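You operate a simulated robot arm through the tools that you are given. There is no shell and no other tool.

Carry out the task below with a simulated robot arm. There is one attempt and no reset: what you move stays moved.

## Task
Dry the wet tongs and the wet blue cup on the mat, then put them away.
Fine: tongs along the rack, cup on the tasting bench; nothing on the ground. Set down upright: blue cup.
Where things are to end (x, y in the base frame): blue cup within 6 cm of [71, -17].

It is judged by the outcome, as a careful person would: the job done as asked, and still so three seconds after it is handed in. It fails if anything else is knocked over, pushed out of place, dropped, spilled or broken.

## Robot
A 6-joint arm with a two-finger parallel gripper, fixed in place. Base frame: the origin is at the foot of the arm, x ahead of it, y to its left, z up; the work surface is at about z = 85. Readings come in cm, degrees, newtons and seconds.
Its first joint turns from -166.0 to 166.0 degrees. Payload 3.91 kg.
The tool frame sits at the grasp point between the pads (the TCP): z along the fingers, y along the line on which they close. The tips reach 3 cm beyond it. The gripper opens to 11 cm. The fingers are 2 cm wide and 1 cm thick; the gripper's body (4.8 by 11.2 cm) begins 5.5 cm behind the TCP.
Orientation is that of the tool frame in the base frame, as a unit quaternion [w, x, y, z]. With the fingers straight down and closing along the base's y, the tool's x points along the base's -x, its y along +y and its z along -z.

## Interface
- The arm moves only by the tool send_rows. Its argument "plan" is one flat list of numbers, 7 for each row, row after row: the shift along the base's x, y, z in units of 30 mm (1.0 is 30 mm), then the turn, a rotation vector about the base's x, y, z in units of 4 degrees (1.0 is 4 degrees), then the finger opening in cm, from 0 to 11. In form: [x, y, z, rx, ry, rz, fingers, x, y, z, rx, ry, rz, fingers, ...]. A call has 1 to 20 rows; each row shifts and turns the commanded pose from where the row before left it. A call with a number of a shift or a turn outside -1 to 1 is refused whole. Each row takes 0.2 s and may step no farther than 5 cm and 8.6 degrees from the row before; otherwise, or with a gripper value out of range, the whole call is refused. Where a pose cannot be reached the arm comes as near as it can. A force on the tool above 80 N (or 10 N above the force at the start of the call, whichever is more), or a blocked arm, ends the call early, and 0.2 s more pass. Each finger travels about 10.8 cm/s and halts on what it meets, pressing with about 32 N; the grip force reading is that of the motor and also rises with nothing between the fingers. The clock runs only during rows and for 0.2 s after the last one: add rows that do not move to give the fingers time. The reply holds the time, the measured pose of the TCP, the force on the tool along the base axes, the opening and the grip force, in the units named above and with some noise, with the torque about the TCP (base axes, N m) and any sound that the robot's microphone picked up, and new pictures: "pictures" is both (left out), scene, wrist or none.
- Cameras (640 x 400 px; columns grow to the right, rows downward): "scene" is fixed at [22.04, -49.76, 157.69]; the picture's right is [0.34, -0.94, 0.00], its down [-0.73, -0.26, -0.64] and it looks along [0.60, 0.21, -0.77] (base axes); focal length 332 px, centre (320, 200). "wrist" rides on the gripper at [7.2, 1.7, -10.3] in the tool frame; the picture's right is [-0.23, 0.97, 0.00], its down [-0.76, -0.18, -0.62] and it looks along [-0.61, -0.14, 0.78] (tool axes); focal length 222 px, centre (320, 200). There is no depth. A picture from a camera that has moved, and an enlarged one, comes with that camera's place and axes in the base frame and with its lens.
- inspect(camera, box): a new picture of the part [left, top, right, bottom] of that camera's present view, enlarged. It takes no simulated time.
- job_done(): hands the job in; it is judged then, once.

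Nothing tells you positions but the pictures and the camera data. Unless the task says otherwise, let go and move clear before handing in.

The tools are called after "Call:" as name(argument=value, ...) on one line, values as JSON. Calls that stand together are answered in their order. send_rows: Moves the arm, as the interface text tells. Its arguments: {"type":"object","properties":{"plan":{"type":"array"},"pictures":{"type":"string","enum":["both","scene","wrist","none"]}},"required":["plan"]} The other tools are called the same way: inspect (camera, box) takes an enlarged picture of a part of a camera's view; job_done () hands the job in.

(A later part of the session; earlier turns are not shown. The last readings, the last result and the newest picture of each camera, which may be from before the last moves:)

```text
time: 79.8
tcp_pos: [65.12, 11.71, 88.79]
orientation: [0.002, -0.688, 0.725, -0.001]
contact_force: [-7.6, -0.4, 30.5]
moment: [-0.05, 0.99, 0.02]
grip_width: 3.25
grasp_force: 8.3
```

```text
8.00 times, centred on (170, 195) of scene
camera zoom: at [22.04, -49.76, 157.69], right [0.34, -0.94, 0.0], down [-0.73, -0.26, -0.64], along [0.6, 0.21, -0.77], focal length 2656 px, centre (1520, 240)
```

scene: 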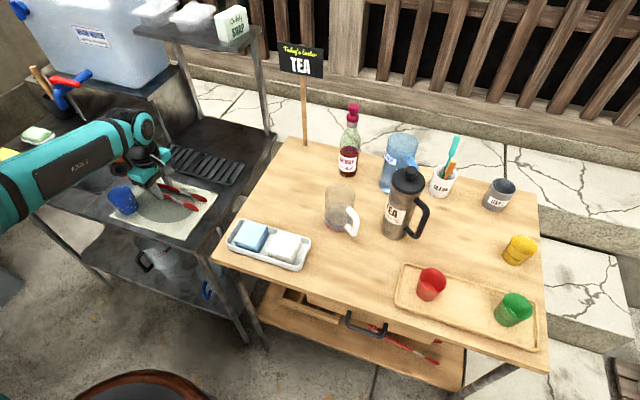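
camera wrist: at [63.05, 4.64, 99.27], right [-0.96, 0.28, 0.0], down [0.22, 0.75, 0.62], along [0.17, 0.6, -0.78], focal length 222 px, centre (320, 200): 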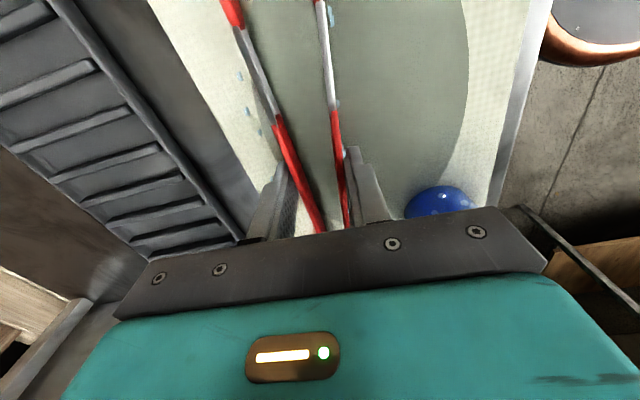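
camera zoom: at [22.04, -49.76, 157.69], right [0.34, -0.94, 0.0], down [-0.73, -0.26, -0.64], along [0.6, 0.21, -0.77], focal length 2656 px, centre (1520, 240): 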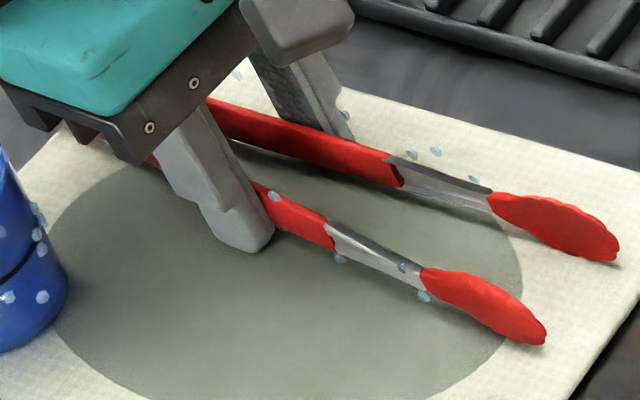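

Pressing only made the fingertips push on the mat, so I'll ease up again. The drying happened while the arms slid freely on the mat, so I'll open the fingers and watch whether the tongs' own motion changes the droplets.

Call:
send_rows(plan=[0, 0, 0.1, 0, 0, 0, 3.2, 0, 0, 0, 0, 0, 0, 4.5, 0, 0, 0, 0, 0, 0, 6, 0, 0, 0, 0, 0, 0, 7.5, 0, 0, 0, 0, 0, 0, 7.5], pictures="wrist")

Call:
inspect(camera="wrist", box=[160, 0, 480, 220])

Call:
inspect(camera="scene", box=[110, 165, 220, 235])

```text
time: 81.0
tcp_pos: [65.24, 11.88, 88.96]
orientation: [0.0, -0.688, 0.726, 0.0]
contact_force: [1.0, 0.0, -0.2]
moment: [0.03, 0.05, -0.02]
grip_width: 7.5
grasp_force: 0.1
camera wrist: at [63.1, 4.68, 99.28], right [-0.96, 0.28, 0.0], down [0.22, 0.75, 0.62], along [0.17, 0.6, -0.78], focal length 222 px, centre (320, 200)
```

wrist: 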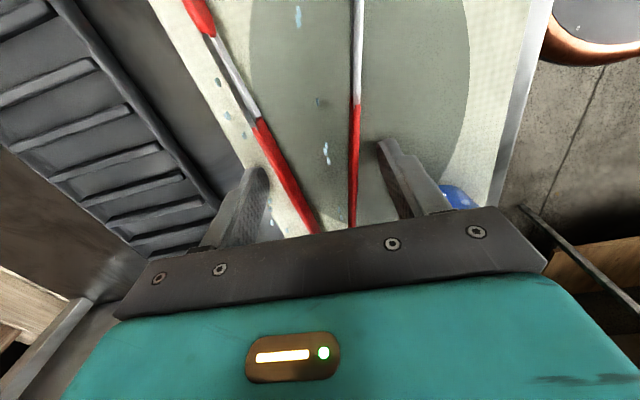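

```text
1.82 times, centred on (320, 110) of wrist
camera zoom: at [63.1, 4.68, 99.28], right [-0.96, 0.28, 0.0], down [0.22, 0.75, 0.62], along [0.17, 0.6, -0.78], focal length 404 px, centre (320, 364)
```

zoom: 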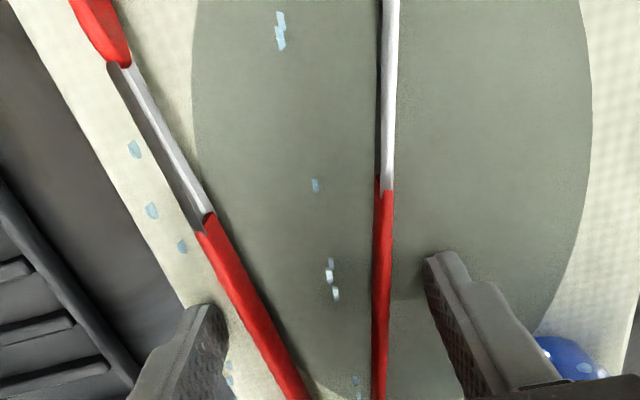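

```text
5.71 times, centred on (165, 200) of scene
camera zoom: at [22.04, -49.76, 157.69], right [0.34, -0.94, 0.0], down [-0.73, -0.26, -0.64], along [0.6, 0.21, -0.77], focal length 1897 px, centre (1206, 200)
```

zoom: 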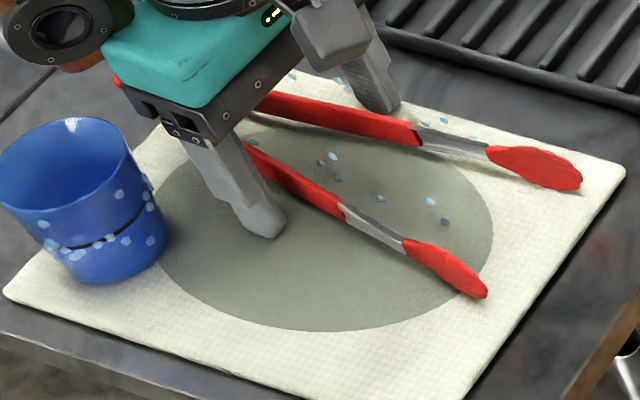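

The droplets were only hidden by the arms, but the damp patch shows the mat did take up water when the arms rubbed on it. I'll cage the tongs loosely so they keep their weight on the mat, and slide them back and forth.

Call:
send_rows(plan=[0, 0, 0, 0, 0, 0, 5.2, 0, 0, 0, 0, 0, 0, 5.2, -0.2, 0, 0, 0, 0, 0, 5.2, -0.2, 0, 0, 0, 0, 0, 5.2, -0.2, 0, 0, 0, 0, 0, 5.2, 0.2, 0, 0, 0, 0, 0, 5.2, 0.2, 0, 0, 0, 0, 0, 5.2, 0.2, 0, 0, 0, 0, 0, 5.2, 0.2, 0, 0, 0, 0, 0, 5.2, -0.2, 0, 0, 0, 0, 0, 5.2, -0.2, 0, 0, 0, 0, 0, 5.2, -0.2, 0, 0, 0, 0, 0, 5.2, -0.2, 0, 0, 0, 0, 0, 5.2, 0.2, 0, 0, 0, 0, 0, 5.2, 0.2, 0, 0, 0, 0, 0, 5.2, 0.2, 0, 0, 0, 0, 0, 5.2, 0, 0, 0, 0, 0, 0, 7.5, 0, 0, 0, 0, 0, 0, 7.5], pictures="wrist")

Call:
inspect(camera="wrist", box=[160, 0, 480, 220])

Call:
inspect(camera="scene", box=[110, 165, 220, 235])

```text
time: 84.8
tcp_pos: [65.13, 11.71, 88.9]
orientation: [0.0, -0.688, 0.726, 0.0]
contact_force: [0.1, 0.4, 0.0]
moment: [-0.02, -0.01, 0.02]
grip_width: 7.47
grasp_force: 0.0
camera wrist: at [63.08, 4.69, 99.21], right [-0.96, 0.28, 0.0], down [0.22, 0.75, 0.62], along [0.17, 0.6, -0.78], focal length 222 px, centre (320, 200)
```

wrist: 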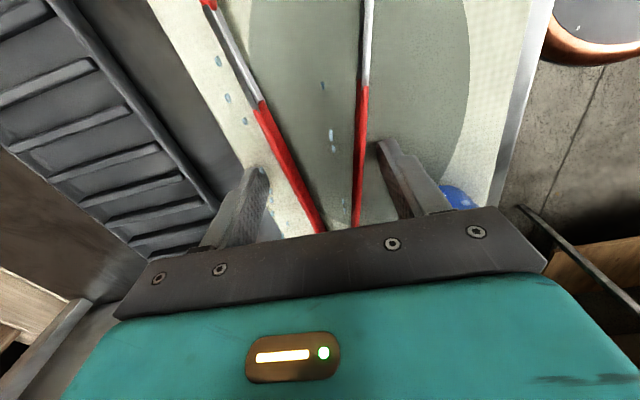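

```text
1.82 times, centred on (320, 110) of wrist
camera zoom: at [63.08, 4.69, 99.21], right [-0.96, 0.28, 0.0], down [0.22, 0.75, 0.62], along [0.17, 0.6, -0.78], focal length 404 px, centre (320, 364)
```

zoom: 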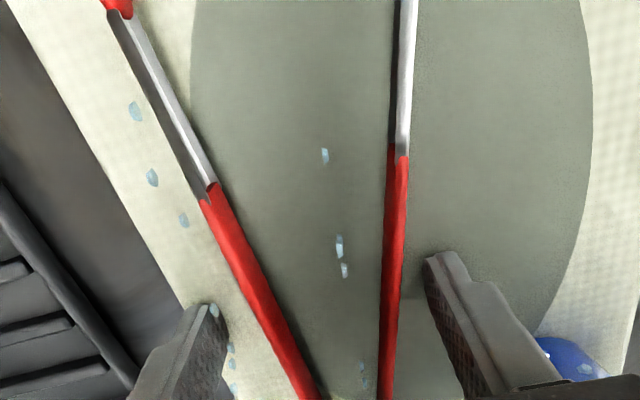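

```text
5.71 times, centred on (165, 200) of scene
camera zoom: at [22.04, -49.76, 157.69], right [0.34, -0.94, 0.0], down [-0.73, -0.26, -0.64], along [0.6, 0.21, -0.77], focal length 1897 px, centre (1206, 200)
```

zoom: 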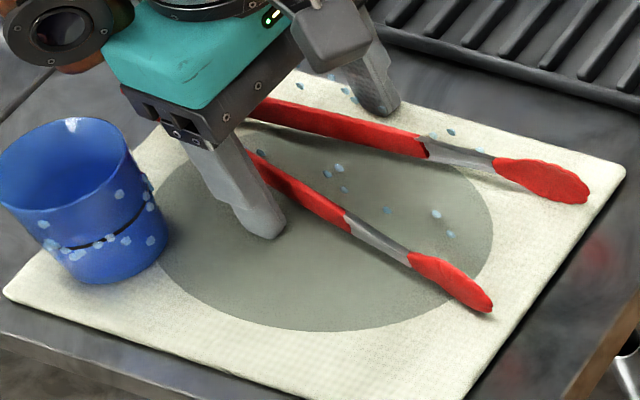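

Still the same number of droplets in the front row. I'll lift the gripper away to count the droplets and judge the damp patch without occlusion.

Call:
send_rows(plan=[0, 0, 0.5, 0, 0, 0, 8, 0, 0, 1, 0, 0, 0, 8, 0, 0, 1, 0, 0, 0, 8, 0, 0, 1, 0, 0, 0, 8, 0, 0, 1, 0, 0, 0, 8, 0, 0, 1, 0, 0, 0, 8, 0, 0, 0, 0, 0, 0, 8], pictures="wrist")

Call:
inspect(camera="scene", box=[90, 160, 230, 240])

Call:
inspect(camera="scene", box=[140, 178, 190, 218])

Call:
inspect(camera="wrist", box=[160, 0, 480, 220])

```text
time: 86.4
tcp_pos: [65.12, 11.89, 105.58]
orientation: [0.0, -0.689, 0.725, 0.0]
contact_force: [-0.5, -0.2, -0.3]
moment: [0.03, 0.01, 0.0]
grip_width: 7.99
grasp_force: 0.0
camera wrist: at [63.06, 4.81, 115.91], right [-0.96, 0.28, 0.0], down [0.22, 0.75, 0.62], along [0.17, 0.6, -0.78], focal length 222 px, centre (320, 200)
```

wrist: 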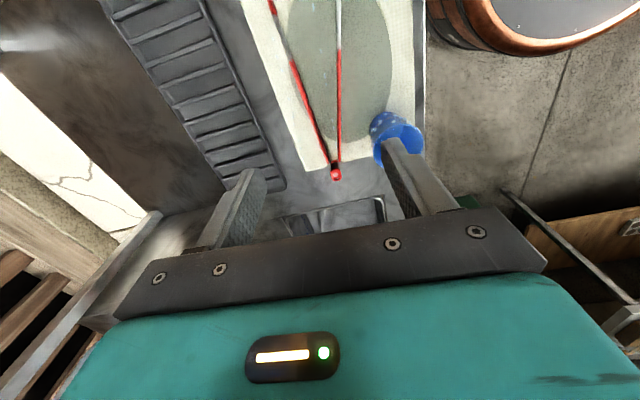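

```text
4.57 times, centred on (160, 200) of scene
camera zoom: at [22.04, -49.76, 157.69], right [0.34, -0.94, 0.0], down [-0.73, -0.26, -0.64], along [0.6, 0.21, -0.77], focal length 1518 px, centre (1051, 200)
```

zoom: 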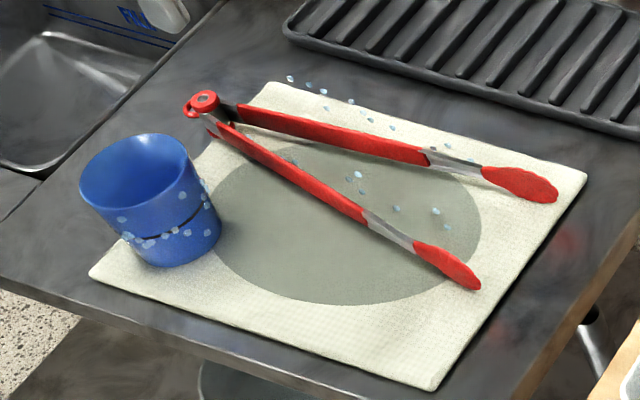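

```text
10.00 times, centred on (165, 198) of scene
camera zoom: at [22.04, -49.76, 157.69], right [0.34, -0.94, 0.0], down [-0.73, -0.26, -0.64], along [0.6, 0.21, -0.77], focal length 3320 px, centre (1870, 220)
```

zoom: 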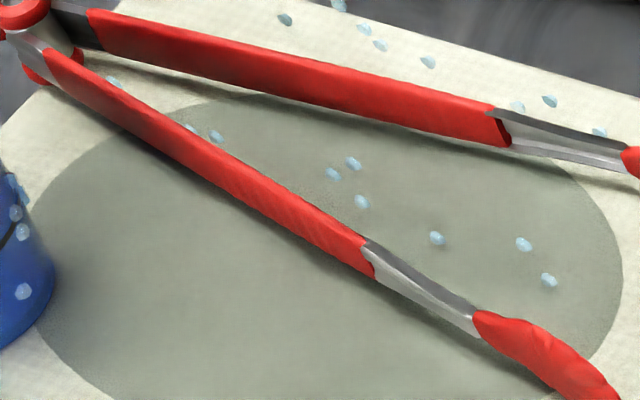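

```text
1.82 times, centred on (320, 110) of wrist
camera zoom: at [63.06, 4.81, 115.91], right [-0.96, 0.28, 0.0], down [0.22, 0.75, 0.62], along [0.17, 0.6, -0.78], focal length 404 px, centre (320, 364)
```

zoom: 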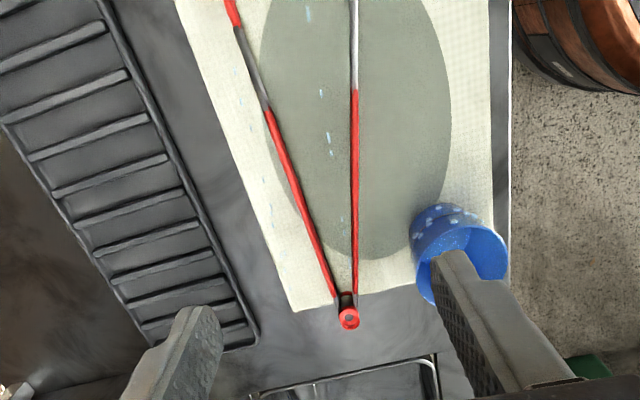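

The droplets remain. The damp patch came when the tongs were gripped and rubbed with pressure, so I'll grip them more firmly with the fingertips kept higher, then press and slide them on the mat.

Call:
send_rows(plan=[0, 0, -1, 0, 0, 0, 8, 0, 0, -1, 0, 0, 0, 8, 0, 0, -1, 0, 0, 0, 8, 0, 0, -1, 0, 0, 0, 8, 0, 0, -1, 0, 0, 0, 8, 0, 0, -0.33, 0, 0, 0, 8, 0, 0, 0, 0, 0, 0, 6, 0, 0, 0, 0, 0, 0, 4, 0, 0, 0, 0, 0, 0, 2, 0, 0, 0, 0, 0, 0, 1, 0, 0, 0, 0, 0, 0, 1, 0, 0, 0, 0, 0, 0, 1], pictures="wrist")

Call:
inspect(camera="scene", box=[110, 165, 220, 235])

Call:
inspect(camera="wrist", box=[160, 0, 480, 220])

```text
time: 89.0
tcp_pos: [64.95, 11.78, 89.42]
orientation: [0.0, -0.688, 0.725, 0.0]
contact_force: [-0.4, -0.7, -0.4]
moment: [0.05, 0.0, 0.01]
grip_width: 1.11
grasp_force: 31.6
camera wrist: at [62.94, 4.58, 99.79], right [-0.96, 0.28, 0.0], down [0.22, 0.75, 0.62], along [0.17, 0.6, -0.78], focal length 222 px, centre (320, 200)
```

wrist: 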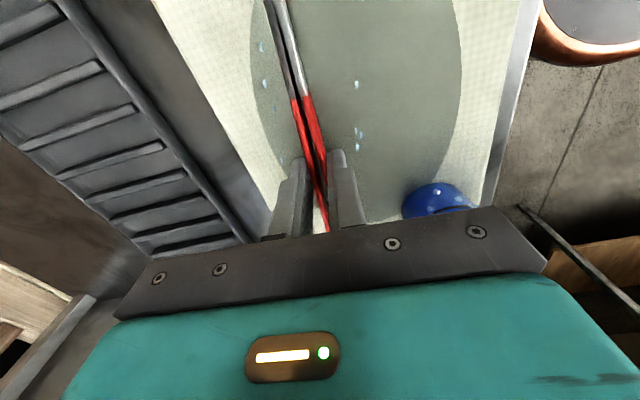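

```text
5.71 times, centred on (165, 200) of scene
camera zoom: at [22.04, -49.76, 157.69], right [0.34, -0.94, 0.0], down [-0.73, -0.26, -0.64], along [0.6, 0.21, -0.77], focal length 1897 px, centre (1206, 200)
```

zoom: 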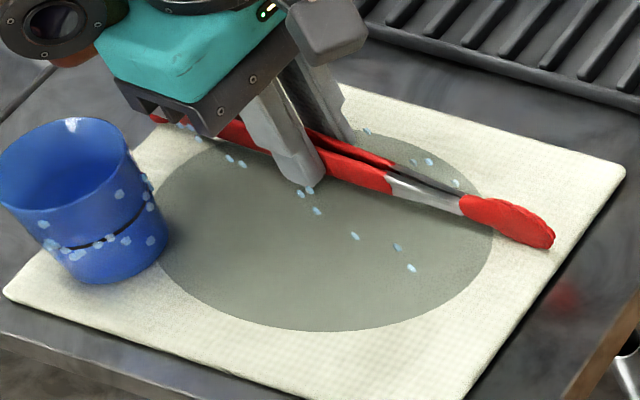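

```text
1.82 times, centred on (320, 110) of wrist
camera zoom: at [62.94, 4.58, 99.79], right [-0.96, 0.28, 0.0], down [0.22, 0.75, 0.62], along [0.17, 0.6, -0.78], focal length 404 px, centre (320, 364)
```

zoom: 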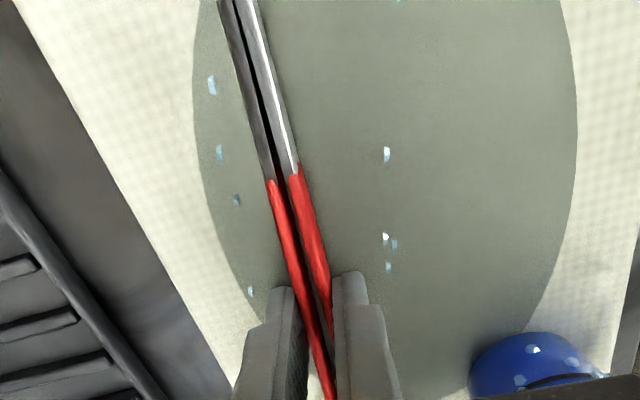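

The tongs are fully closed and firmly held. Now I press lightly down and slide across the mat, watching the force.

Call:
send_rows(plan=[0, 0, -0.05, 0, 0, 0, 1, 0, 0, 0, 0, 0, 0, 1], pictures="none")

Call:
send_rows(plan=[0, 0, -0.05, 0, 0, 0, 1, 0, 0, 0, 0, 0, 0, 1], pictures="none")

```text
time: 89.6
tcp_pos: [65.18, 11.72, 89.52]
orientation: [0.001, -0.689, 0.725, 0.0]
contact_force: [-3.1, 1.5, 22.0]
moment: [0.09, 0.09, 0.03]
grip_width: 1.09
grasp_force: 32.0
```

```text
time: 90.2
tcp_pos: [65.06, 11.7, 89.18]
orientation: [0.001, -0.688, 0.725, 0.0]
contact_force: [-2.1, -1.3, 28.9]
moment: [0.14, 0.05, 0.01]
grip_width: 1.12
grasp_force: 32.2
```

The tongs press on the mat at about 29 N. I'll ease slightly and slide a few centimetres, then look.

Call:
send_rows(plan=[0, 0, 0.03, 0, 0, 0, 1, -0.2, 0, 0, 0, 0, 0, 1, -0.2, 0, 0, 0, 0, 0, 1, -0.2, 0, 0, 0, 0, 0, 1, 0, 0, 0, 0, 0, 0, 1], pictures="none")

Call:
inspect(camera="scene", box=[90, 160, 230, 240])

Call:
inspect(camera="wrist", box=[160, 0, 480, 220])

```text
time: 91.4
tcp_pos: [63.37, 11.87, 89.35]
orientation: [0.0, -0.688, 0.726, -0.001]
contact_force: [7.6, 0.0, 13.9]
moment: [0.05, -0.22, 0.03]
grip_width: 1.14
grasp_force: 31.8
```

```text
4.57 times, centred on (160, 200) of scene
camera zoom: at [22.04, -49.76, 157.69], right [0.34, -0.94, 0.0], down [-0.73, -0.26, -0.64], along [0.6, 0.21, -0.77], focal length 1518 px, centre (1051, 200)
```

zoom: 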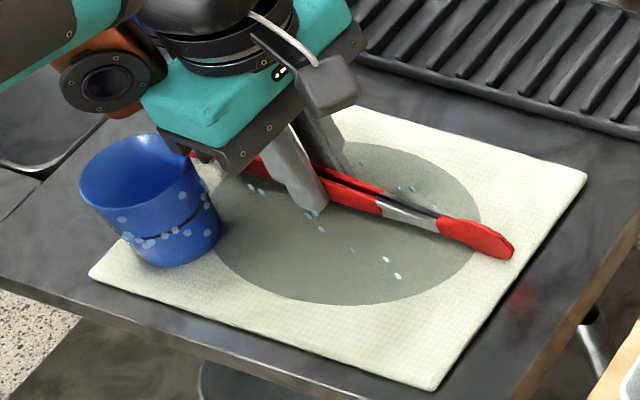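

```text
1.82 times, centred on (320, 110) of wrist
camera zoom: at [61.2, 4.7, 99.54], right [-0.96, 0.28, 0.0], down [0.22, 0.75, 0.62], along [0.17, 0.6, -0.78], focal length 404 px, centre (320, 364)
```

zoom: 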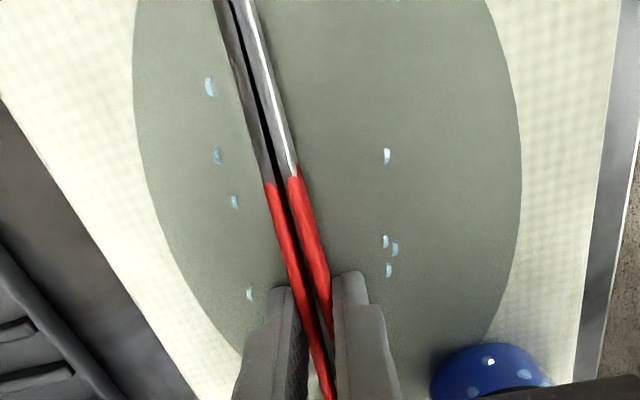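

One short stroke with 14 N shows no change yet. I'll do several more strokes, staying clear of the cup.

Call:
send_rows(plan=[0.25, 0, 0, 0, 0, 0, 1, 0.25, 0, 0, 0, 0, 0, 1, 0.25, 0, 0, 0, 0, 0, 1, 0.25, 0, 0, 0, 0, 0, 1, -0.25, 0, 0, 0, 0, 0, 1, -0.25, 0, 0, 0, 0, 0, 1, -0.25, 0, 0, 0, 0, 0, 1, -0.25, 0, 0, 0, 0, 0, 1, 0.25, 0, 0, 0, 0, 0, 1, 0.25, 0, 0, 0, 0, 0, 1, 0.25, 0, 0, 0, 0, 0, 1, 0.25, 0, 0, 0, 0, 0, 1, 0, 0.25, 0, 0, 0, 0, 1, 0, 0.25, 0, 0, 0, 0, 1, 0, -0.25, 0, 0, 0, 0, 1, 0, -0.25, 0, 0, 0, 0, 1, 0, 0, 0, 0, 0, 0, 1], pictures="wrist")

Call:
inspect(camera="scene", box=[90, 160, 230, 240])

Call:
inspect(camera="wrist", box=[160, 0, 480, 220])

```text
time: 95.0
tcp_pos: [66.39, 11.81, 89.39]
orientation: [0.0, -0.688, 0.725, 0.0]
contact_force: [0.9, 0.7, -0.1]
moment: [-0.01, 0.01, -0.02]
grip_width: 1.11
grasp_force: 32.0
camera wrist: at [64.32, 4.66, 99.61], right [-0.96, 0.28, 0.0], down [0.22, 0.75, 0.62], along [0.17, 0.6, -0.78], focal length 222 px, centre (320, 200)
```

wrist: 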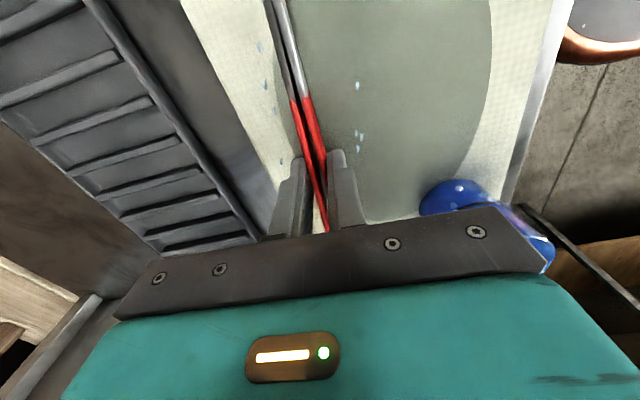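

```text
4.57 times, centred on (160, 200) of scene
camera zoom: at [22.04, -49.76, 157.69], right [0.34, -0.94, 0.0], down [-0.73, -0.26, -0.64], along [0.6, 0.21, -0.77], focal length 1518 px, centre (1051, 200)
```

zoom: 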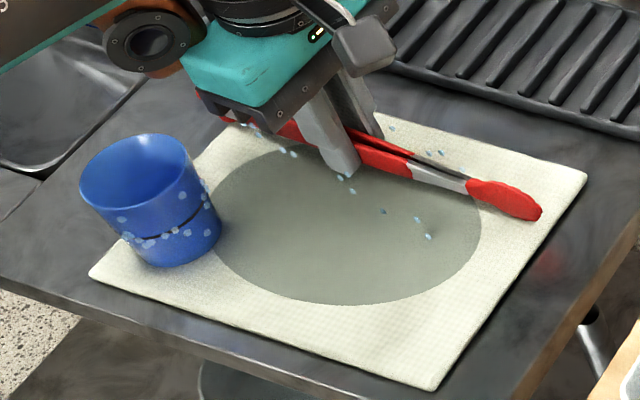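

```text
1.82 times, centred on (320, 110) of wrist
camera zoom: at [64.32, 4.66, 99.61], right [-0.96, 0.28, 0.0], down [0.22, 0.75, 0.62], along [0.17, 0.6, -0.78], focal length 404 px, centre (320, 364)
```

zoom: 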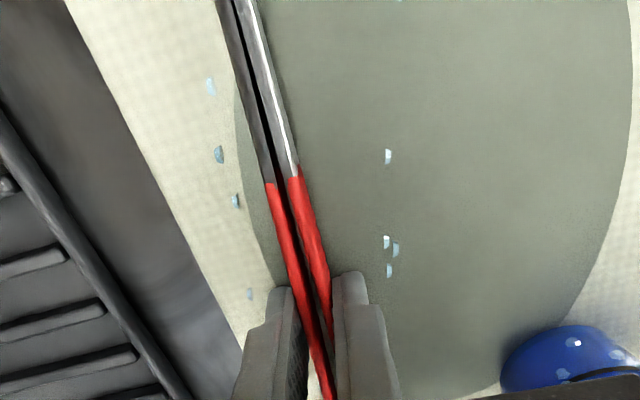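

Rubbing does not change the droplets. I'll release the tongs so that they rest on the mat, move up, and compare the damp patch's shade over time to understand what is happening.

Call:
send_rows(plan=[0, 0, 0, 0, 0, 0, 2.5, 0, 0, 0, 0, 0, 0, 4, 0, 0, 0, 0, 0, 0, 5.5, 0, 0, 0, 0, 0, 0, 7.5, 0, 0, 0, 0, 0, 0, 7.5, 0, 0, 0.5, 0, 0, 0, 7.5, 0, 0, 1, 0, 0, 0, 7.5, 0, 0, 1, 0, 0, 0, 7.5, 0, 0, 1, 0, 0, 0, 7.5, 0, 0, 1, 0, 0, 0, 7.5, 0, 0, 1, 0, 0, 0, 7.5, 0, 0, 0, 0, 0, 0, 7.5], pictures="scene")

Call:
inspect(camera="scene", box=[150, 205, 190, 235])

Call:
inspect(camera="scene", box=[90, 160, 230, 240])

```text
time: 97.6
tcp_pos: [66.48, 11.75, 105.95]
orientation: [0.0, -0.688, 0.726, 0.0]
contact_force: [-0.8, 1.0, 0.2]
moment: [0.02, 0.0, 0.0]
grip_width: 7.47
grasp_force: 0.0
```

scene: 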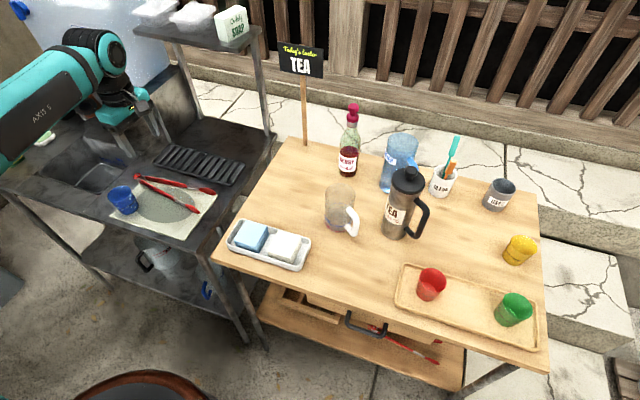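

```text
13.33 times, centred on (170, 220) of scene
camera zoom: at [22.04, -49.76, 157.69], right [0.34, -0.94, 0.0], down [-0.73, -0.26, -0.64], along [0.6, 0.21, -0.77], focal length 4427 px, centre (2320, -67)
```

zoom: 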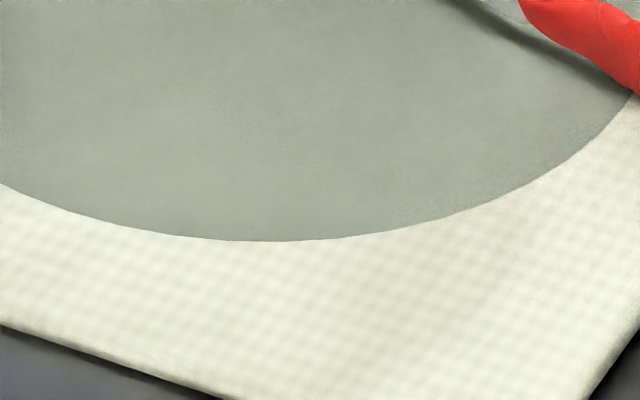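

```text
4.57 times, centred on (160, 200) of scene
camera zoom: at [22.04, -49.76, 157.69], right [0.34, -0.94, 0.0], down [-0.73, -0.26, -0.64], along [0.6, 0.21, -0.77], focal length 1518 px, centre (1051, 200)
```

zoom: 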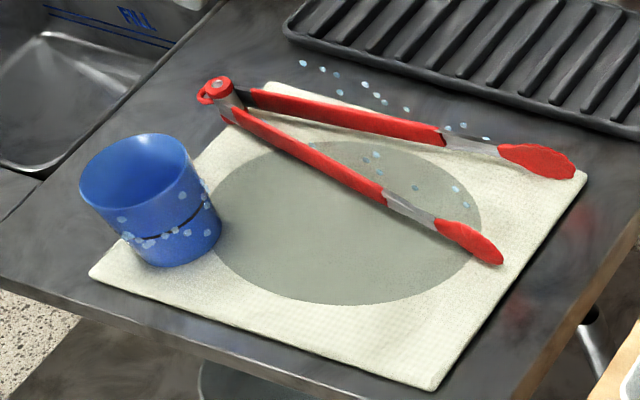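

The patch is uniform and droplets are unchanged. Both items now rest freely on the mat, so I'll wait a good while undisturbed and compare again.

Call:
send_rows(plan=[0, 0, 0, 0, 0, 0, 7.5, 0, 0, 0, 0, 0, 0, 7.5, 0, 0, 0, 0, 0, 0, 7.5, 0, 0, 0, 0, 0, 0, 7.5, 0, 0, 0, 0, 0, 0, 7.5, 0, 0, 0, 0, 0, 0, 7.5, 0, 0, 0, 0, 0, 0, 7.5, 0, 0, 0, 0, 0, 0, 7.5, 0, 0, 0, 0, 0, 0, 7.5, 0, 0, 0, 0, 0, 0, 7.5, 0, 0, 0, 0, 0, 0, 7.5, 0, 0, 0, 0, 0, 0, 7.5, 0, 0, 0, 0, 0, 0, 7.5, 0, 0, 0, 0, 0, 0, 7.5, 0, 0, 0, 0, 0, 0, 7.5, 0, 0, 0, 0, 0, 0, 7.5, 0, 0, 0, 0, 0, 0, 7.5, 0, 0, 0, 0, 0, 0, 7.5, 0, 0, 0, 0, 0, 0, 7.5, 0, 0, 0, 0, 0, 0, 7.5], pictures="none")

Call:
send_rows(plan=[0, 0, 0, 0, 0, 0, 7.5, 0, 0, 0, 0, 0, 0, 7.5, 0, 0, 0, 0, 0, 0, 7.5, 0, 0, 0, 0, 0, 0, 7.5, 0, 0, 0, 0, 0, 0, 7.5, 0, 0, 0, 0, 0, 0, 7.5, 0, 0, 0, 0, 0, 0, 7.5, 0, 0, 0, 0, 0, 0, 7.5, 0, 0, 0, 0, 0, 0, 7.5, 0, 0, 0, 0, 0, 0, 7.5, 0, 0, 0, 0, 0, 0, 7.5, 0, 0, 0, 0, 0, 0, 7.5, 0, 0, 0, 0, 0, 0, 7.5, 0, 0, 0, 0, 0, 0, 7.5, 0, 0, 0, 0, 0, 0, 7.5, 0, 0, 0, 0, 0, 0, 7.5, 0, 0, 0, 0, 0, 0, 7.5, 0, 0, 0, 0, 0, 0, 7.5, 0, 0, 0, 0, 0, 0, 7.5, 0, 0, 0, 0, 0, 0, 7.5], pictures="none")

Call:
send_rows(plan=[0, 0, 0, 0, 0, 0, 7.5, 0, 0, 0, 0, 0, 0, 7.5, 0, 0, 0, 0, 0, 0, 7.5, 0, 0, 0, 0, 0, 0, 7.5, 0, 0, 0, 0, 0, 0, 7.5, 0, 0, 0, 0, 0, 0, 7.5, 0, 0, 0, 0, 0, 0, 7.5, 0, 0, 0, 0, 0, 0, 7.5, 0, 0, 0, 0, 0, 0, 7.5, 0, 0, 0, 0, 0, 0, 7.5, 0, 0, 0, 0, 0, 0, 7.5, 0, 0, 0, 0, 0, 0, 7.5, 0, 0, 0, 0, 0, 0, 7.5, 0, 0, 0, 0, 0, 0, 7.5, 0, 0, 0, 0, 0, 0, 7.5, 0, 0, 0, 0, 0, 0, 7.5, 0, 0, 0, 0, 0, 0, 7.5, 0, 0, 0, 0, 0, 0, 7.5, 0, 0, 0, 0, 0, 0, 7.5, 0, 0, 0, 0, 0, 0, 7.5], pictures="none")

Call:
inspect(camera="scene", box=[90, 160, 230, 240])

```text
time: 101.8
tcp_pos: [66.49, 11.83, 105.91]
orientation: [0.0, -0.688, 0.725, -0.001]
contact_force: [0.0, 0.8, 1.0]
moment: [0.0, 0.0, -0.01]
grip_width: 7.52
grasp_force: 0.1
```

```text
time: 106.0
tcp_pos: [66.52, 11.81, 105.95]
orientation: [0.0, -0.688, 0.725, 0.0]
contact_force: [-0.1, 0.2, -0.6]
moment: [0.0, 0.0, -0.02]
grip_width: 7.49
grasp_force: 0.1
```

```text
time: 110.2
tcp_pos: [66.51, 11.68, 105.81]
orientation: [0.0, -0.688, 0.726, 0.0]
contact_force: [-0.3, 0.1, 0.0]
moment: [-0.03, -0.01, 0.01]
grip_width: 7.5
grasp_force: 0.1
```

```text
4.57 times, centred on (160, 200) of scene
camera zoom: at [22.04, -49.76, 157.69], right [0.34, -0.94, 0.0], down [-0.73, -0.26, -0.64], along [0.6, 0.21, -0.77], focal length 1518 px, centre (1051, 200)
```

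zoom: 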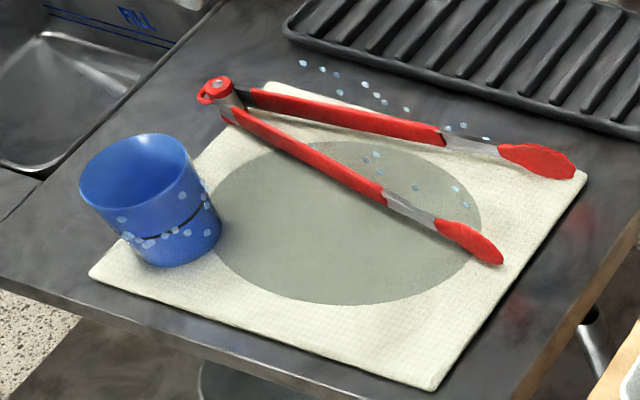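

Still nothing from waiting. I'll test rubbing with the cup instead: grip it and slide it on the damp-free part of the mat. First I move above the cup.

Call:
send_rows(plan=[-0.9, 0.6, 0, 0, 0, 0.78, 8, -0.9, 0.6, 0, 0, 0, 0, 8, -0.9, 0.6, 0, 0, 0, 0, 8, -0.57, 0.37, 0, 0, 0, 0, 8, 0, 0, -1, 0, 0, 0, 8, 0, 0, -1, 0, 0, 0, 8, 0, 0, 0, 0, 0, 0, 8], pictures="both")

Call:
inspect(camera="wrist", box=[160, 0, 480, 220])

```text
time: 111.8
tcp_pos: [56.63, 18.15, 99.83]
orientation: [0.0, 0.708, -0.707, 0.0]
contact_force: [0.6, -0.2, 0.2]
moment: [-0.02, 0.0, 0.01]
grip_width: 8.0
grasp_force: 0.0
camera wrist: at [54.91, 11.07, 110.16], right [-0.97, 0.23, 0.0], down [0.18, 0.76, 0.62], along [0.14, 0.61, -0.78], focal length 222 px, centre (320, 200)
```

scene: 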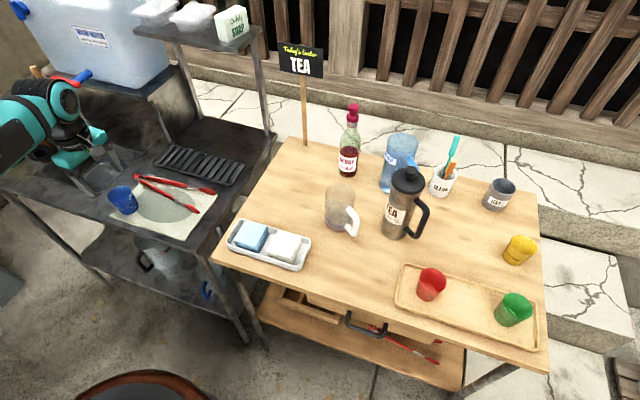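
wrist: 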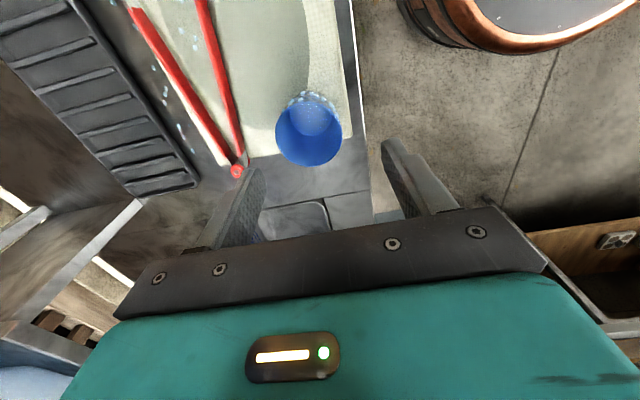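

```text
1.82 times, centred on (320, 110) of wrist
camera zoom: at [54.91, 11.07, 110.16], right [-0.97, 0.23, 0.0], down [0.18, 0.76, 0.62], along [0.14, 0.61, -0.78], focal length 404 px, centre (320, 364)
```

zoom: 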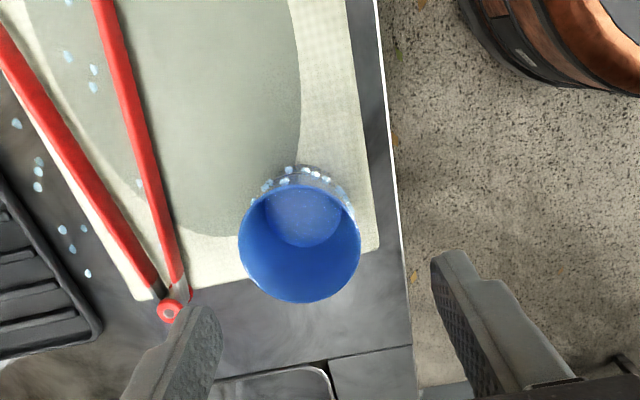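

The cup's rim is at about (57.5, 18.0). I'll adjust and lower around it, then close.

Call:
send_rows(plan=[0.27, -0.03, -1, 0, 0, 0, 8, 0, 0, -1, 0, 0, 0, 8, 0, 0, -0.9, 0, 0, 0, 8, 0, 0, -0.45, 0, 0, 0, 8, 0, 0, 0, 0, 0, 0, 8, 0, 0, 0, 0, 0, 0, 6.5, 0, 0, 0, 0, 0, 0, 5, 0, 0, 0, 0, 0, 0, 4, 0, 0, 0, 0, 0, 0, 4], pictures="wrist")

Call:
inspect(camera="scene", box=[90, 160, 230, 240])

```text
time: 113.8
tcp_pos: [57.38, 18.24, 89.75]
orientation: [0.0, 0.707, -0.707, 0.001]
contact_force: [-0.3, 0.8, 1.8]
moment: [0.04, -0.09, 0.0]
grip_width: 5.63
grasp_force: 31.7
camera wrist: at [55.63, 10.98, 100.02], right [-0.97, 0.23, 0.0], down [0.18, 0.76, 0.62], along [0.14, 0.61, -0.78], focal length 222 px, centre (320, 200)
```

wrist: 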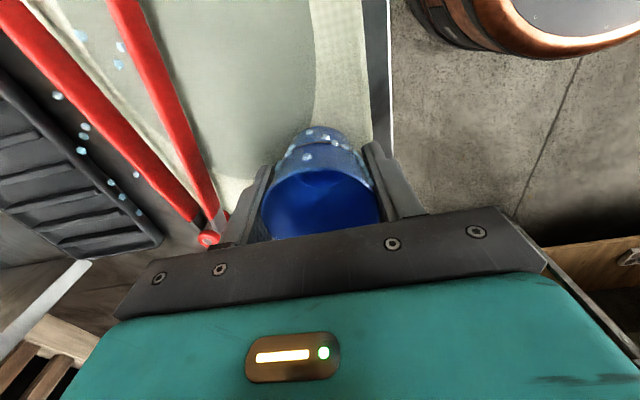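

```text
4.57 times, centred on (160, 200) of scene
camera zoom: at [22.04, -49.76, 157.69], right [0.34, -0.94, 0.0], down [-0.73, -0.26, -0.64], along [0.6, 0.21, -0.77], focal length 1518 px, centre (1051, 200)
```

zoom: 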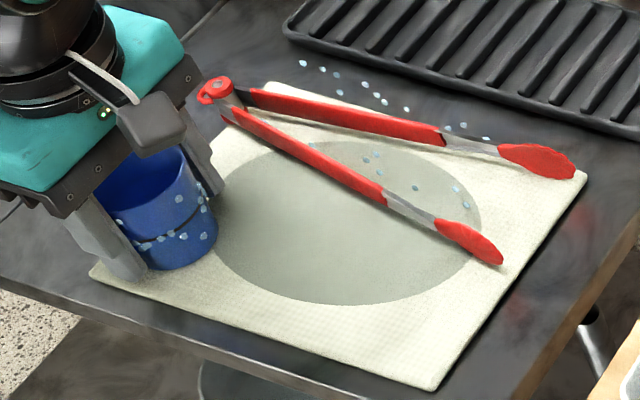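

The cup is gripped. I'll slide it along the mat's front strip toward -y and back with very light downward pressure.

Call:
send_rows(plan=[0, 0, -0.03, 0, 0, 0, 4, 0, -0.25, 0, 0, 0, 0, 4, 0, -0.25, 0, 0, 0, 0, 4, 0, -0.25, 0, 0, 0, 0, 4, 0, -0.25, 0, 0, 0, 0, 4, 0, -0.25, 0, 0, 0, 0, 4, 0, -0.25, 0, 0, 0, 0, 4, 0, -0.25, 0, 0, 0, 0, 4, 0, -0.25, 0, 0, 0, 0, 4, 0, -0.25, 0, 0, 0, 0, 4, 0, 0, 0, 0, 0, 0, 4], pictures="wrist")

Call:
inspect(camera="scene", box=[90, 160, 230, 240])

```text
time: 116.2
tcp_pos: [57.55, 11.42, 89.68]
orientation: [0.0, 0.708, -0.706, -0.001]
contact_force: [0.5, 4.2, 17.4]
moment: [0.1, -0.08, 0.04]
grip_width: 5.62
grasp_force: 32.3
camera wrist: at [55.71, 4.2, 99.98], right [-0.97, 0.23, 0.0], down [0.18, 0.76, 0.62], along [0.14, 0.61, -0.78], focal length 222 px, centre (320, 200)
```

wrist: 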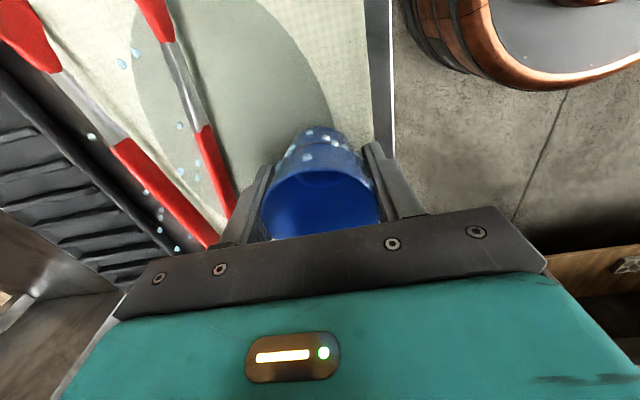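

```text
4.57 times, centred on (160, 200) of scene
camera zoom: at [22.04, -49.76, 157.69], right [0.34, -0.94, 0.0], down [-0.73, -0.26, -0.64], along [0.6, 0.21, -0.77], focal length 1518 px, centre (1051, 200)
```

zoom: 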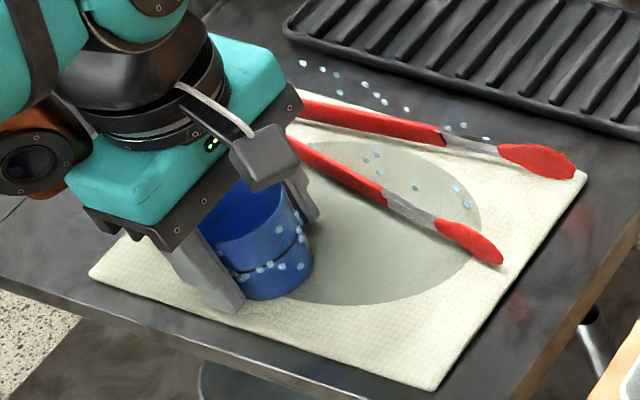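

The cup's droplets are also unchanged after one stroke. I'll compare the patch shade with the earlier close-up and rub the cup a bit longer.

Call:
inspect(camera="scene", box=[150, 205, 190, 235])

Call:
send_rows(plan=[0, -0.3, 0, 0, 0, 0, 4, 0, -0.3, 0, 0, 0, 0, 4, 0, -0.3, 0, 0, 0, 0, 4, 0, 0.3, 0, 0, 0, 0, 4, 0, 0.3, 0, 0, 0, 0, 4, 0, 0.3, 0, 0, 0, 0, 4, 0, -0.3, 0, 0, 0, 0, 4, 0, -0.3, 0, 0, 0, 0, 4, 0, -0.3, 0, 0, 0, 0, 4, 0, 0.3, 0, 0, 0, 0, 4, 0, 0.3, 0, 0, 0, 0, 4, 0, 0.3, 0, 0, 0, 0, 4, 0, -0.3, 0, 0, 0, 0, 4, 0, -0.3, 0, 0, 0, 0, 4, 0, -0.3, 0, 0, 0, 0, 4, 0, 0.3, 0, 0, 0, 0, 4, 0, 0.3, 0, 0, 0, 0, 4, 0, 0.3, 0, 0, 0, 0, 4, 0, 0, 0, 0, 0, 0, 4], pictures="wrist")

Call:
inspect(camera="scene", box=[90, 160, 230, 240])

Call:
inspect(camera="scene", box=[150, 205, 190, 235])

```text
13.33 times, centred on (170, 220) of scene
camera zoom: at [22.04, -49.76, 157.69], right [0.34, -0.94, 0.0], down [-0.73, -0.26, -0.64], along [0.6, 0.21, -0.77], focal length 4427 px, centre (2320, -67)
```

zoom: 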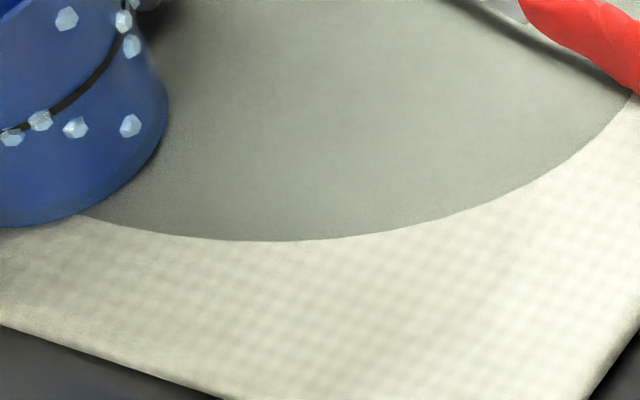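

```text
time: 120.2
tcp_pos: [57.34, 11.41, 89.59]
orientation: [0.0, 0.707, -0.707, -0.001]
contact_force: [1.1, -2.3, 7.5]
moment: [-0.19, -0.09, 0.03]
grip_width: 5.63
grasp_force: 32.1
camera wrist: at [55.68, 4.22, 99.93], right [-0.97, 0.23, 0.0], down [0.18, 0.76, 0.62], along [0.14, 0.61, -0.78], focal length 222 px, centre (320, 200)
```

wrist: 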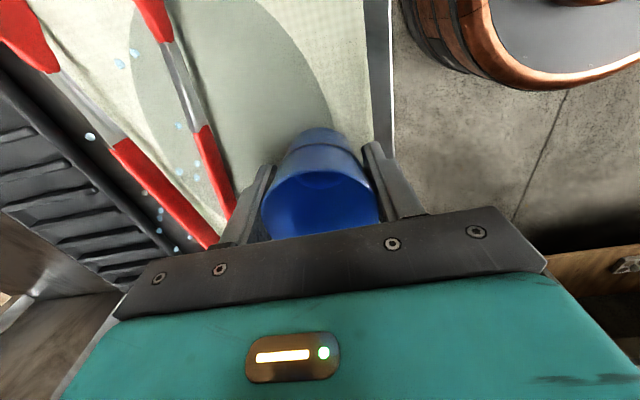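

```text
4.57 times, centred on (160, 200) of scene
camera zoom: at [22.04, -49.76, 157.69], right [0.34, -0.94, 0.0], down [-0.73, -0.26, -0.64], along [0.6, 0.21, -0.77], focal length 1518 px, centre (1051, 200)
```

zoom: 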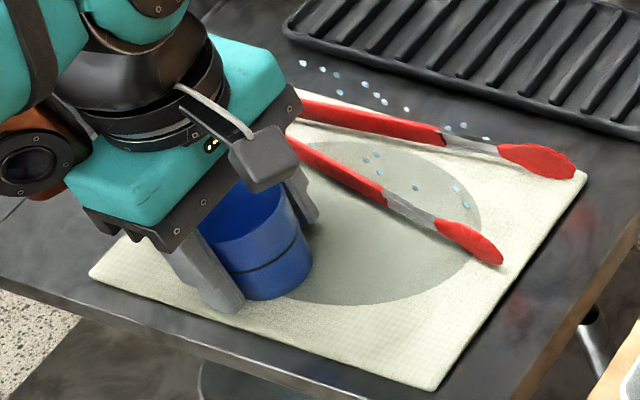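

```text
13.33 times, centred on (170, 220) of scene
camera zoom: at [22.04, -49.76, 157.69], right [0.34, -0.94, 0.0], down [-0.73, -0.26, -0.64], along [0.6, 0.21, -0.77], focal length 4427 px, centre (2320, -67)
```

zoom: 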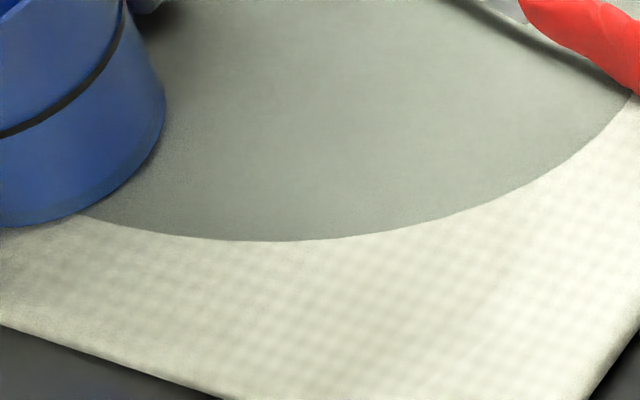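

The cup's droplets are gone: rubbing on the mat dries things, it just takes enough strokes. I'll take the dry cup straight to its place on the tasting bench at (71, -17).

Call:
send_rows(plan=[0, 0, 0.5, 0, 0, 0, 4, 0, 0, 1, 0, 0, 0, 4, 0, 0, 1, 0, 0, 0, 4, 0, 0, 1, 0, 0, 0, 4, 0, 0, 1, 0, 0, 0, 4, 0.45, -0.95, 0.2, 0, 0, 0, 4, 0.45, -0.95, 0.2, 0, 0, 0, 4, 0.45, -0.95, 0, 0, 0, 0, 4, 0.45, -0.95, 0, 0, 0, 0, 4, 0.45, -0.95, 0, 0, 0, 0, 4, 0.45, -0.95, 0, 0, 0, 0, 4, 0.45, -0.95, 0, 0, 0, 0, 4, 0.45, -0.95, 0, 0, 0, 0, 4, 0.45, -0.95, 0, 0, 0, 0, 4, 0.48, -0.92, 0, 0, 0, 0, 4, 0, 0, 0, 0, 0, 0, 4], pictures="both")

```text
time: 123.6
tcp_pos: [70.9, -17.06, 104.22]
orientation: [0.0, 0.707, -0.707, -0.001]
contact_force: [0.4, -1.0, -1.2]
moment: [0.03, 0.04, -0.04]
grip_width: 5.6
grasp_force: 32.0
camera wrist: at [69.21, -24.33, 114.66], right [-0.97, 0.23, 0.0], down [0.18, 0.76, 0.62], along [0.14, 0.61, -0.78], focal length 222 px, centre (320, 200)
```

scene: 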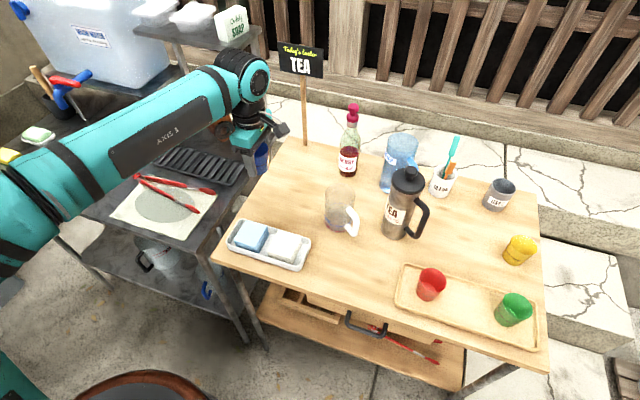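
wrist: 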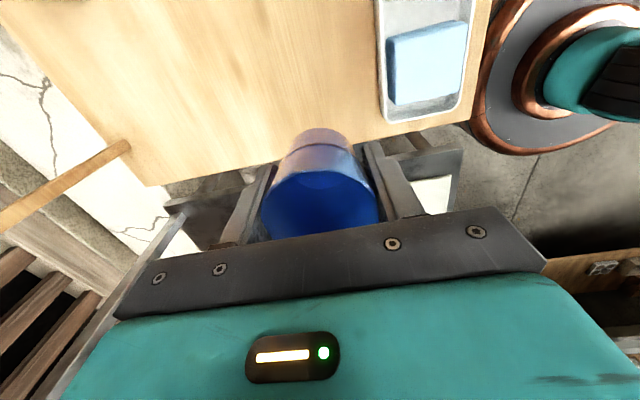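

The dry cup hangs over the bench spot, clear of the cloth tray. I'll lower it in steps until it touches.

Call:
send_rows(plan=[0, 0, -1, 0, 0, 0, 4, 0, 0, -1, 0, 0, 0, 4, 0, 0, -1, 0, 0, 0, 4, 0, 0, -1, 0, 0, 0, 4, 0, 0, -0.4, 0, 0, 0, 4, 0, 0, 0, 0, 0, 0, 4], pictures="none")

Call:
send_rows(plan=[0, 0, -0.2, 0, 0, 0, 4, 0, 0, 0, 0, 0, 0, 4], pictures="none")

Call:
inspect(camera="scene", box=[200, 120, 340, 220])

```text
time: 125.0
tcp_pos: [70.8, -16.89, 91.29]
orientation: [0.0, 0.708, -0.706, 0.0]
contact_force: [0.7, -0.7, 0.1]
moment: [0.05, 0.03, -0.01]
grip_width: 5.58
grasp_force: 32.1
```

```text
time: 125.6
tcp_pos: [70.89, -16.91, 90.64]
orientation: [0.0, 0.708, -0.706, 0.0]
contact_force: [-0.2, -0.5, 0.2]
moment: [-0.01, 0.02, -0.01]
grip_width: 5.6
grasp_force: 31.7
```

```text
4.00 times, centred on (270, 170) of scene
camera zoom: at [22.04, -49.76, 157.69], right [0.34, -0.94, 0.0], down [-0.73, -0.26, -0.64], along [0.6, 0.21, -0.77], focal length 1328 px, centre (520, 320)
```

zoom: 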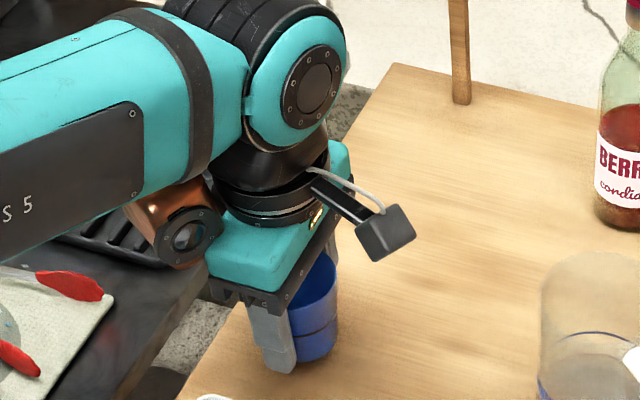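

Close to the bench now. I'll continue in small steps with a force check after each.

Call:
send_rows(plan=[0, 0, -0.12, 0, 0, 0, 4, 0, 0, 0, 0, 0, 0, 4], pictures="none")

```text
time: 126.2
tcp_pos: [70.82, -17.0, 90.15]
orientation: [0.0, 0.708, -0.706, 0.0]
contact_force: [-0.7, -0.2, 0.0]
moment: [-0.01, -0.02, 0.0]
grip_width: 5.58
grasp_force: 31.8
```

Call:
send_rows(plan=[0, 0, -0.1, 0, 0, 0, 4, 0, 0, 0, 0, 0, 0, 4], pictures="none")

```text
time: 126.8
tcp_pos: [70.9, -17.02, 89.84]
orientation: [0.001, 0.708, -0.707, 0.0]
contact_force: [0.5, -1.1, -0.7]
moment: [-0.03, 0.0, -0.02]
grip_width: 5.6
grasp_force: 32.1
```

No contact yet at z 89.8; I continue stepping down.

Call:
send_rows(plan=[0, 0, -0.08, 0, 0, 0, 4, 0, 0, 0, 0, 0, 0, 4], pictures="none")

```text
time: 127.4
tcp_pos: [71.09, -17.08, 89.67]
orientation: [0.0, 0.708, -0.707, 0.0]
contact_force: [-0.2, 0.1, 0.0]
moment: [0.03, 0.0, 0.02]
grip_width: 5.57
grasp_force: 31.8
```

Call:
send_rows(plan=[0, 0, -0.08, 0, 0, 0, 4, 0, 0, 0, 0, 0, 0, 4], pictures="none")

```text
time: 128.0
tcp_pos: [70.92, -16.89, 89.37]
orientation: [0.0, 0.707, -0.707, 0.0]
contact_force: [-0.7, 0.5, 1.3]
moment: [0.0, 0.04, 0.0]
grip_width: 5.62
grasp_force: 31.7
```

Call:
send_rows(plan=[0, 0, -0.06, 0, 0, 0, 4, 0, 0, 0, 0, 0, 0, 4], pictures="none")

```text
time: 128.6
tcp_pos: [70.86, -16.89, 89.29]
orientation: [0.0, 0.707, -0.707, -0.001]
contact_force: [-1.0, 0.5, 0.1]
moment: [0.0, 0.01, 0.01]
grip_width: 5.62
grasp_force: 31.9
```

Call:
send_rows(plan=[0, 0, -0.06, 0, 0, 0, 4, 0, 0, 0, 0, 0, 0, 4], pictures="none")

Call:
inspect(camera="scene", box=[230, 160, 320, 230])

```text
time: 129.2
tcp_pos: [70.98, -16.95, 89.04]
orientation: [0.0, 0.708, -0.706, -0.001]
contact_force: [0.0, 0.6, -0.7]
moment: [0.03, -0.02, 0.06]
grip_width: 5.63
grasp_force: 31.5
```

```text
5.71 times, centred on (275, 195) of scene
camera zoom: at [22.04, -49.76, 157.69], right [0.34, -0.94, 0.0], down [-0.73, -0.26, -0.64], along [0.6, 0.21, -0.77], focal length 1897 px, centre (577, 229)
```

zoom: 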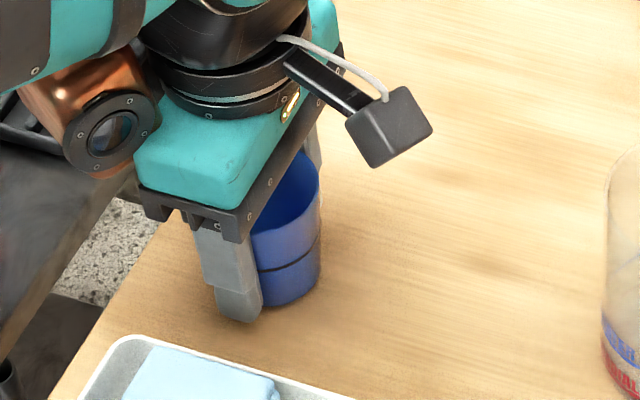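

Still no contact; I continue down gently.

Call:
send_rows(plan=[0, 0, -0.06, 0, 0, 0, 4, 0, 0, 0, 0, 0, 0, 4], pictures="none")

```text
time: 129.8
tcp_pos: [70.86, -16.82, 88.98]
orientation: [-0.001, 0.708, -0.706, 0.0]
contact_force: [-0.1, -0.4, -0.3]
moment: [-0.03, 0.0, 0.0]
grip_width: 5.59
grasp_force: 31.7
```

Call:
send_rows(plan=[0, 0, -0.06, 0, 0, 0, 4, 0, 0, 0, 0, 0, 0, 4], pictures="none")

```text
time: 130.4
tcp_pos: [70.99, -17.0, 88.65]
orientation: [-0.001, 0.707, -0.707, 0.001]
contact_force: [2.9, 1.0, 12.6]
moment: [-0.1, -0.07, 0.01]
grip_width: 5.59
grasp_force: 32.0
```

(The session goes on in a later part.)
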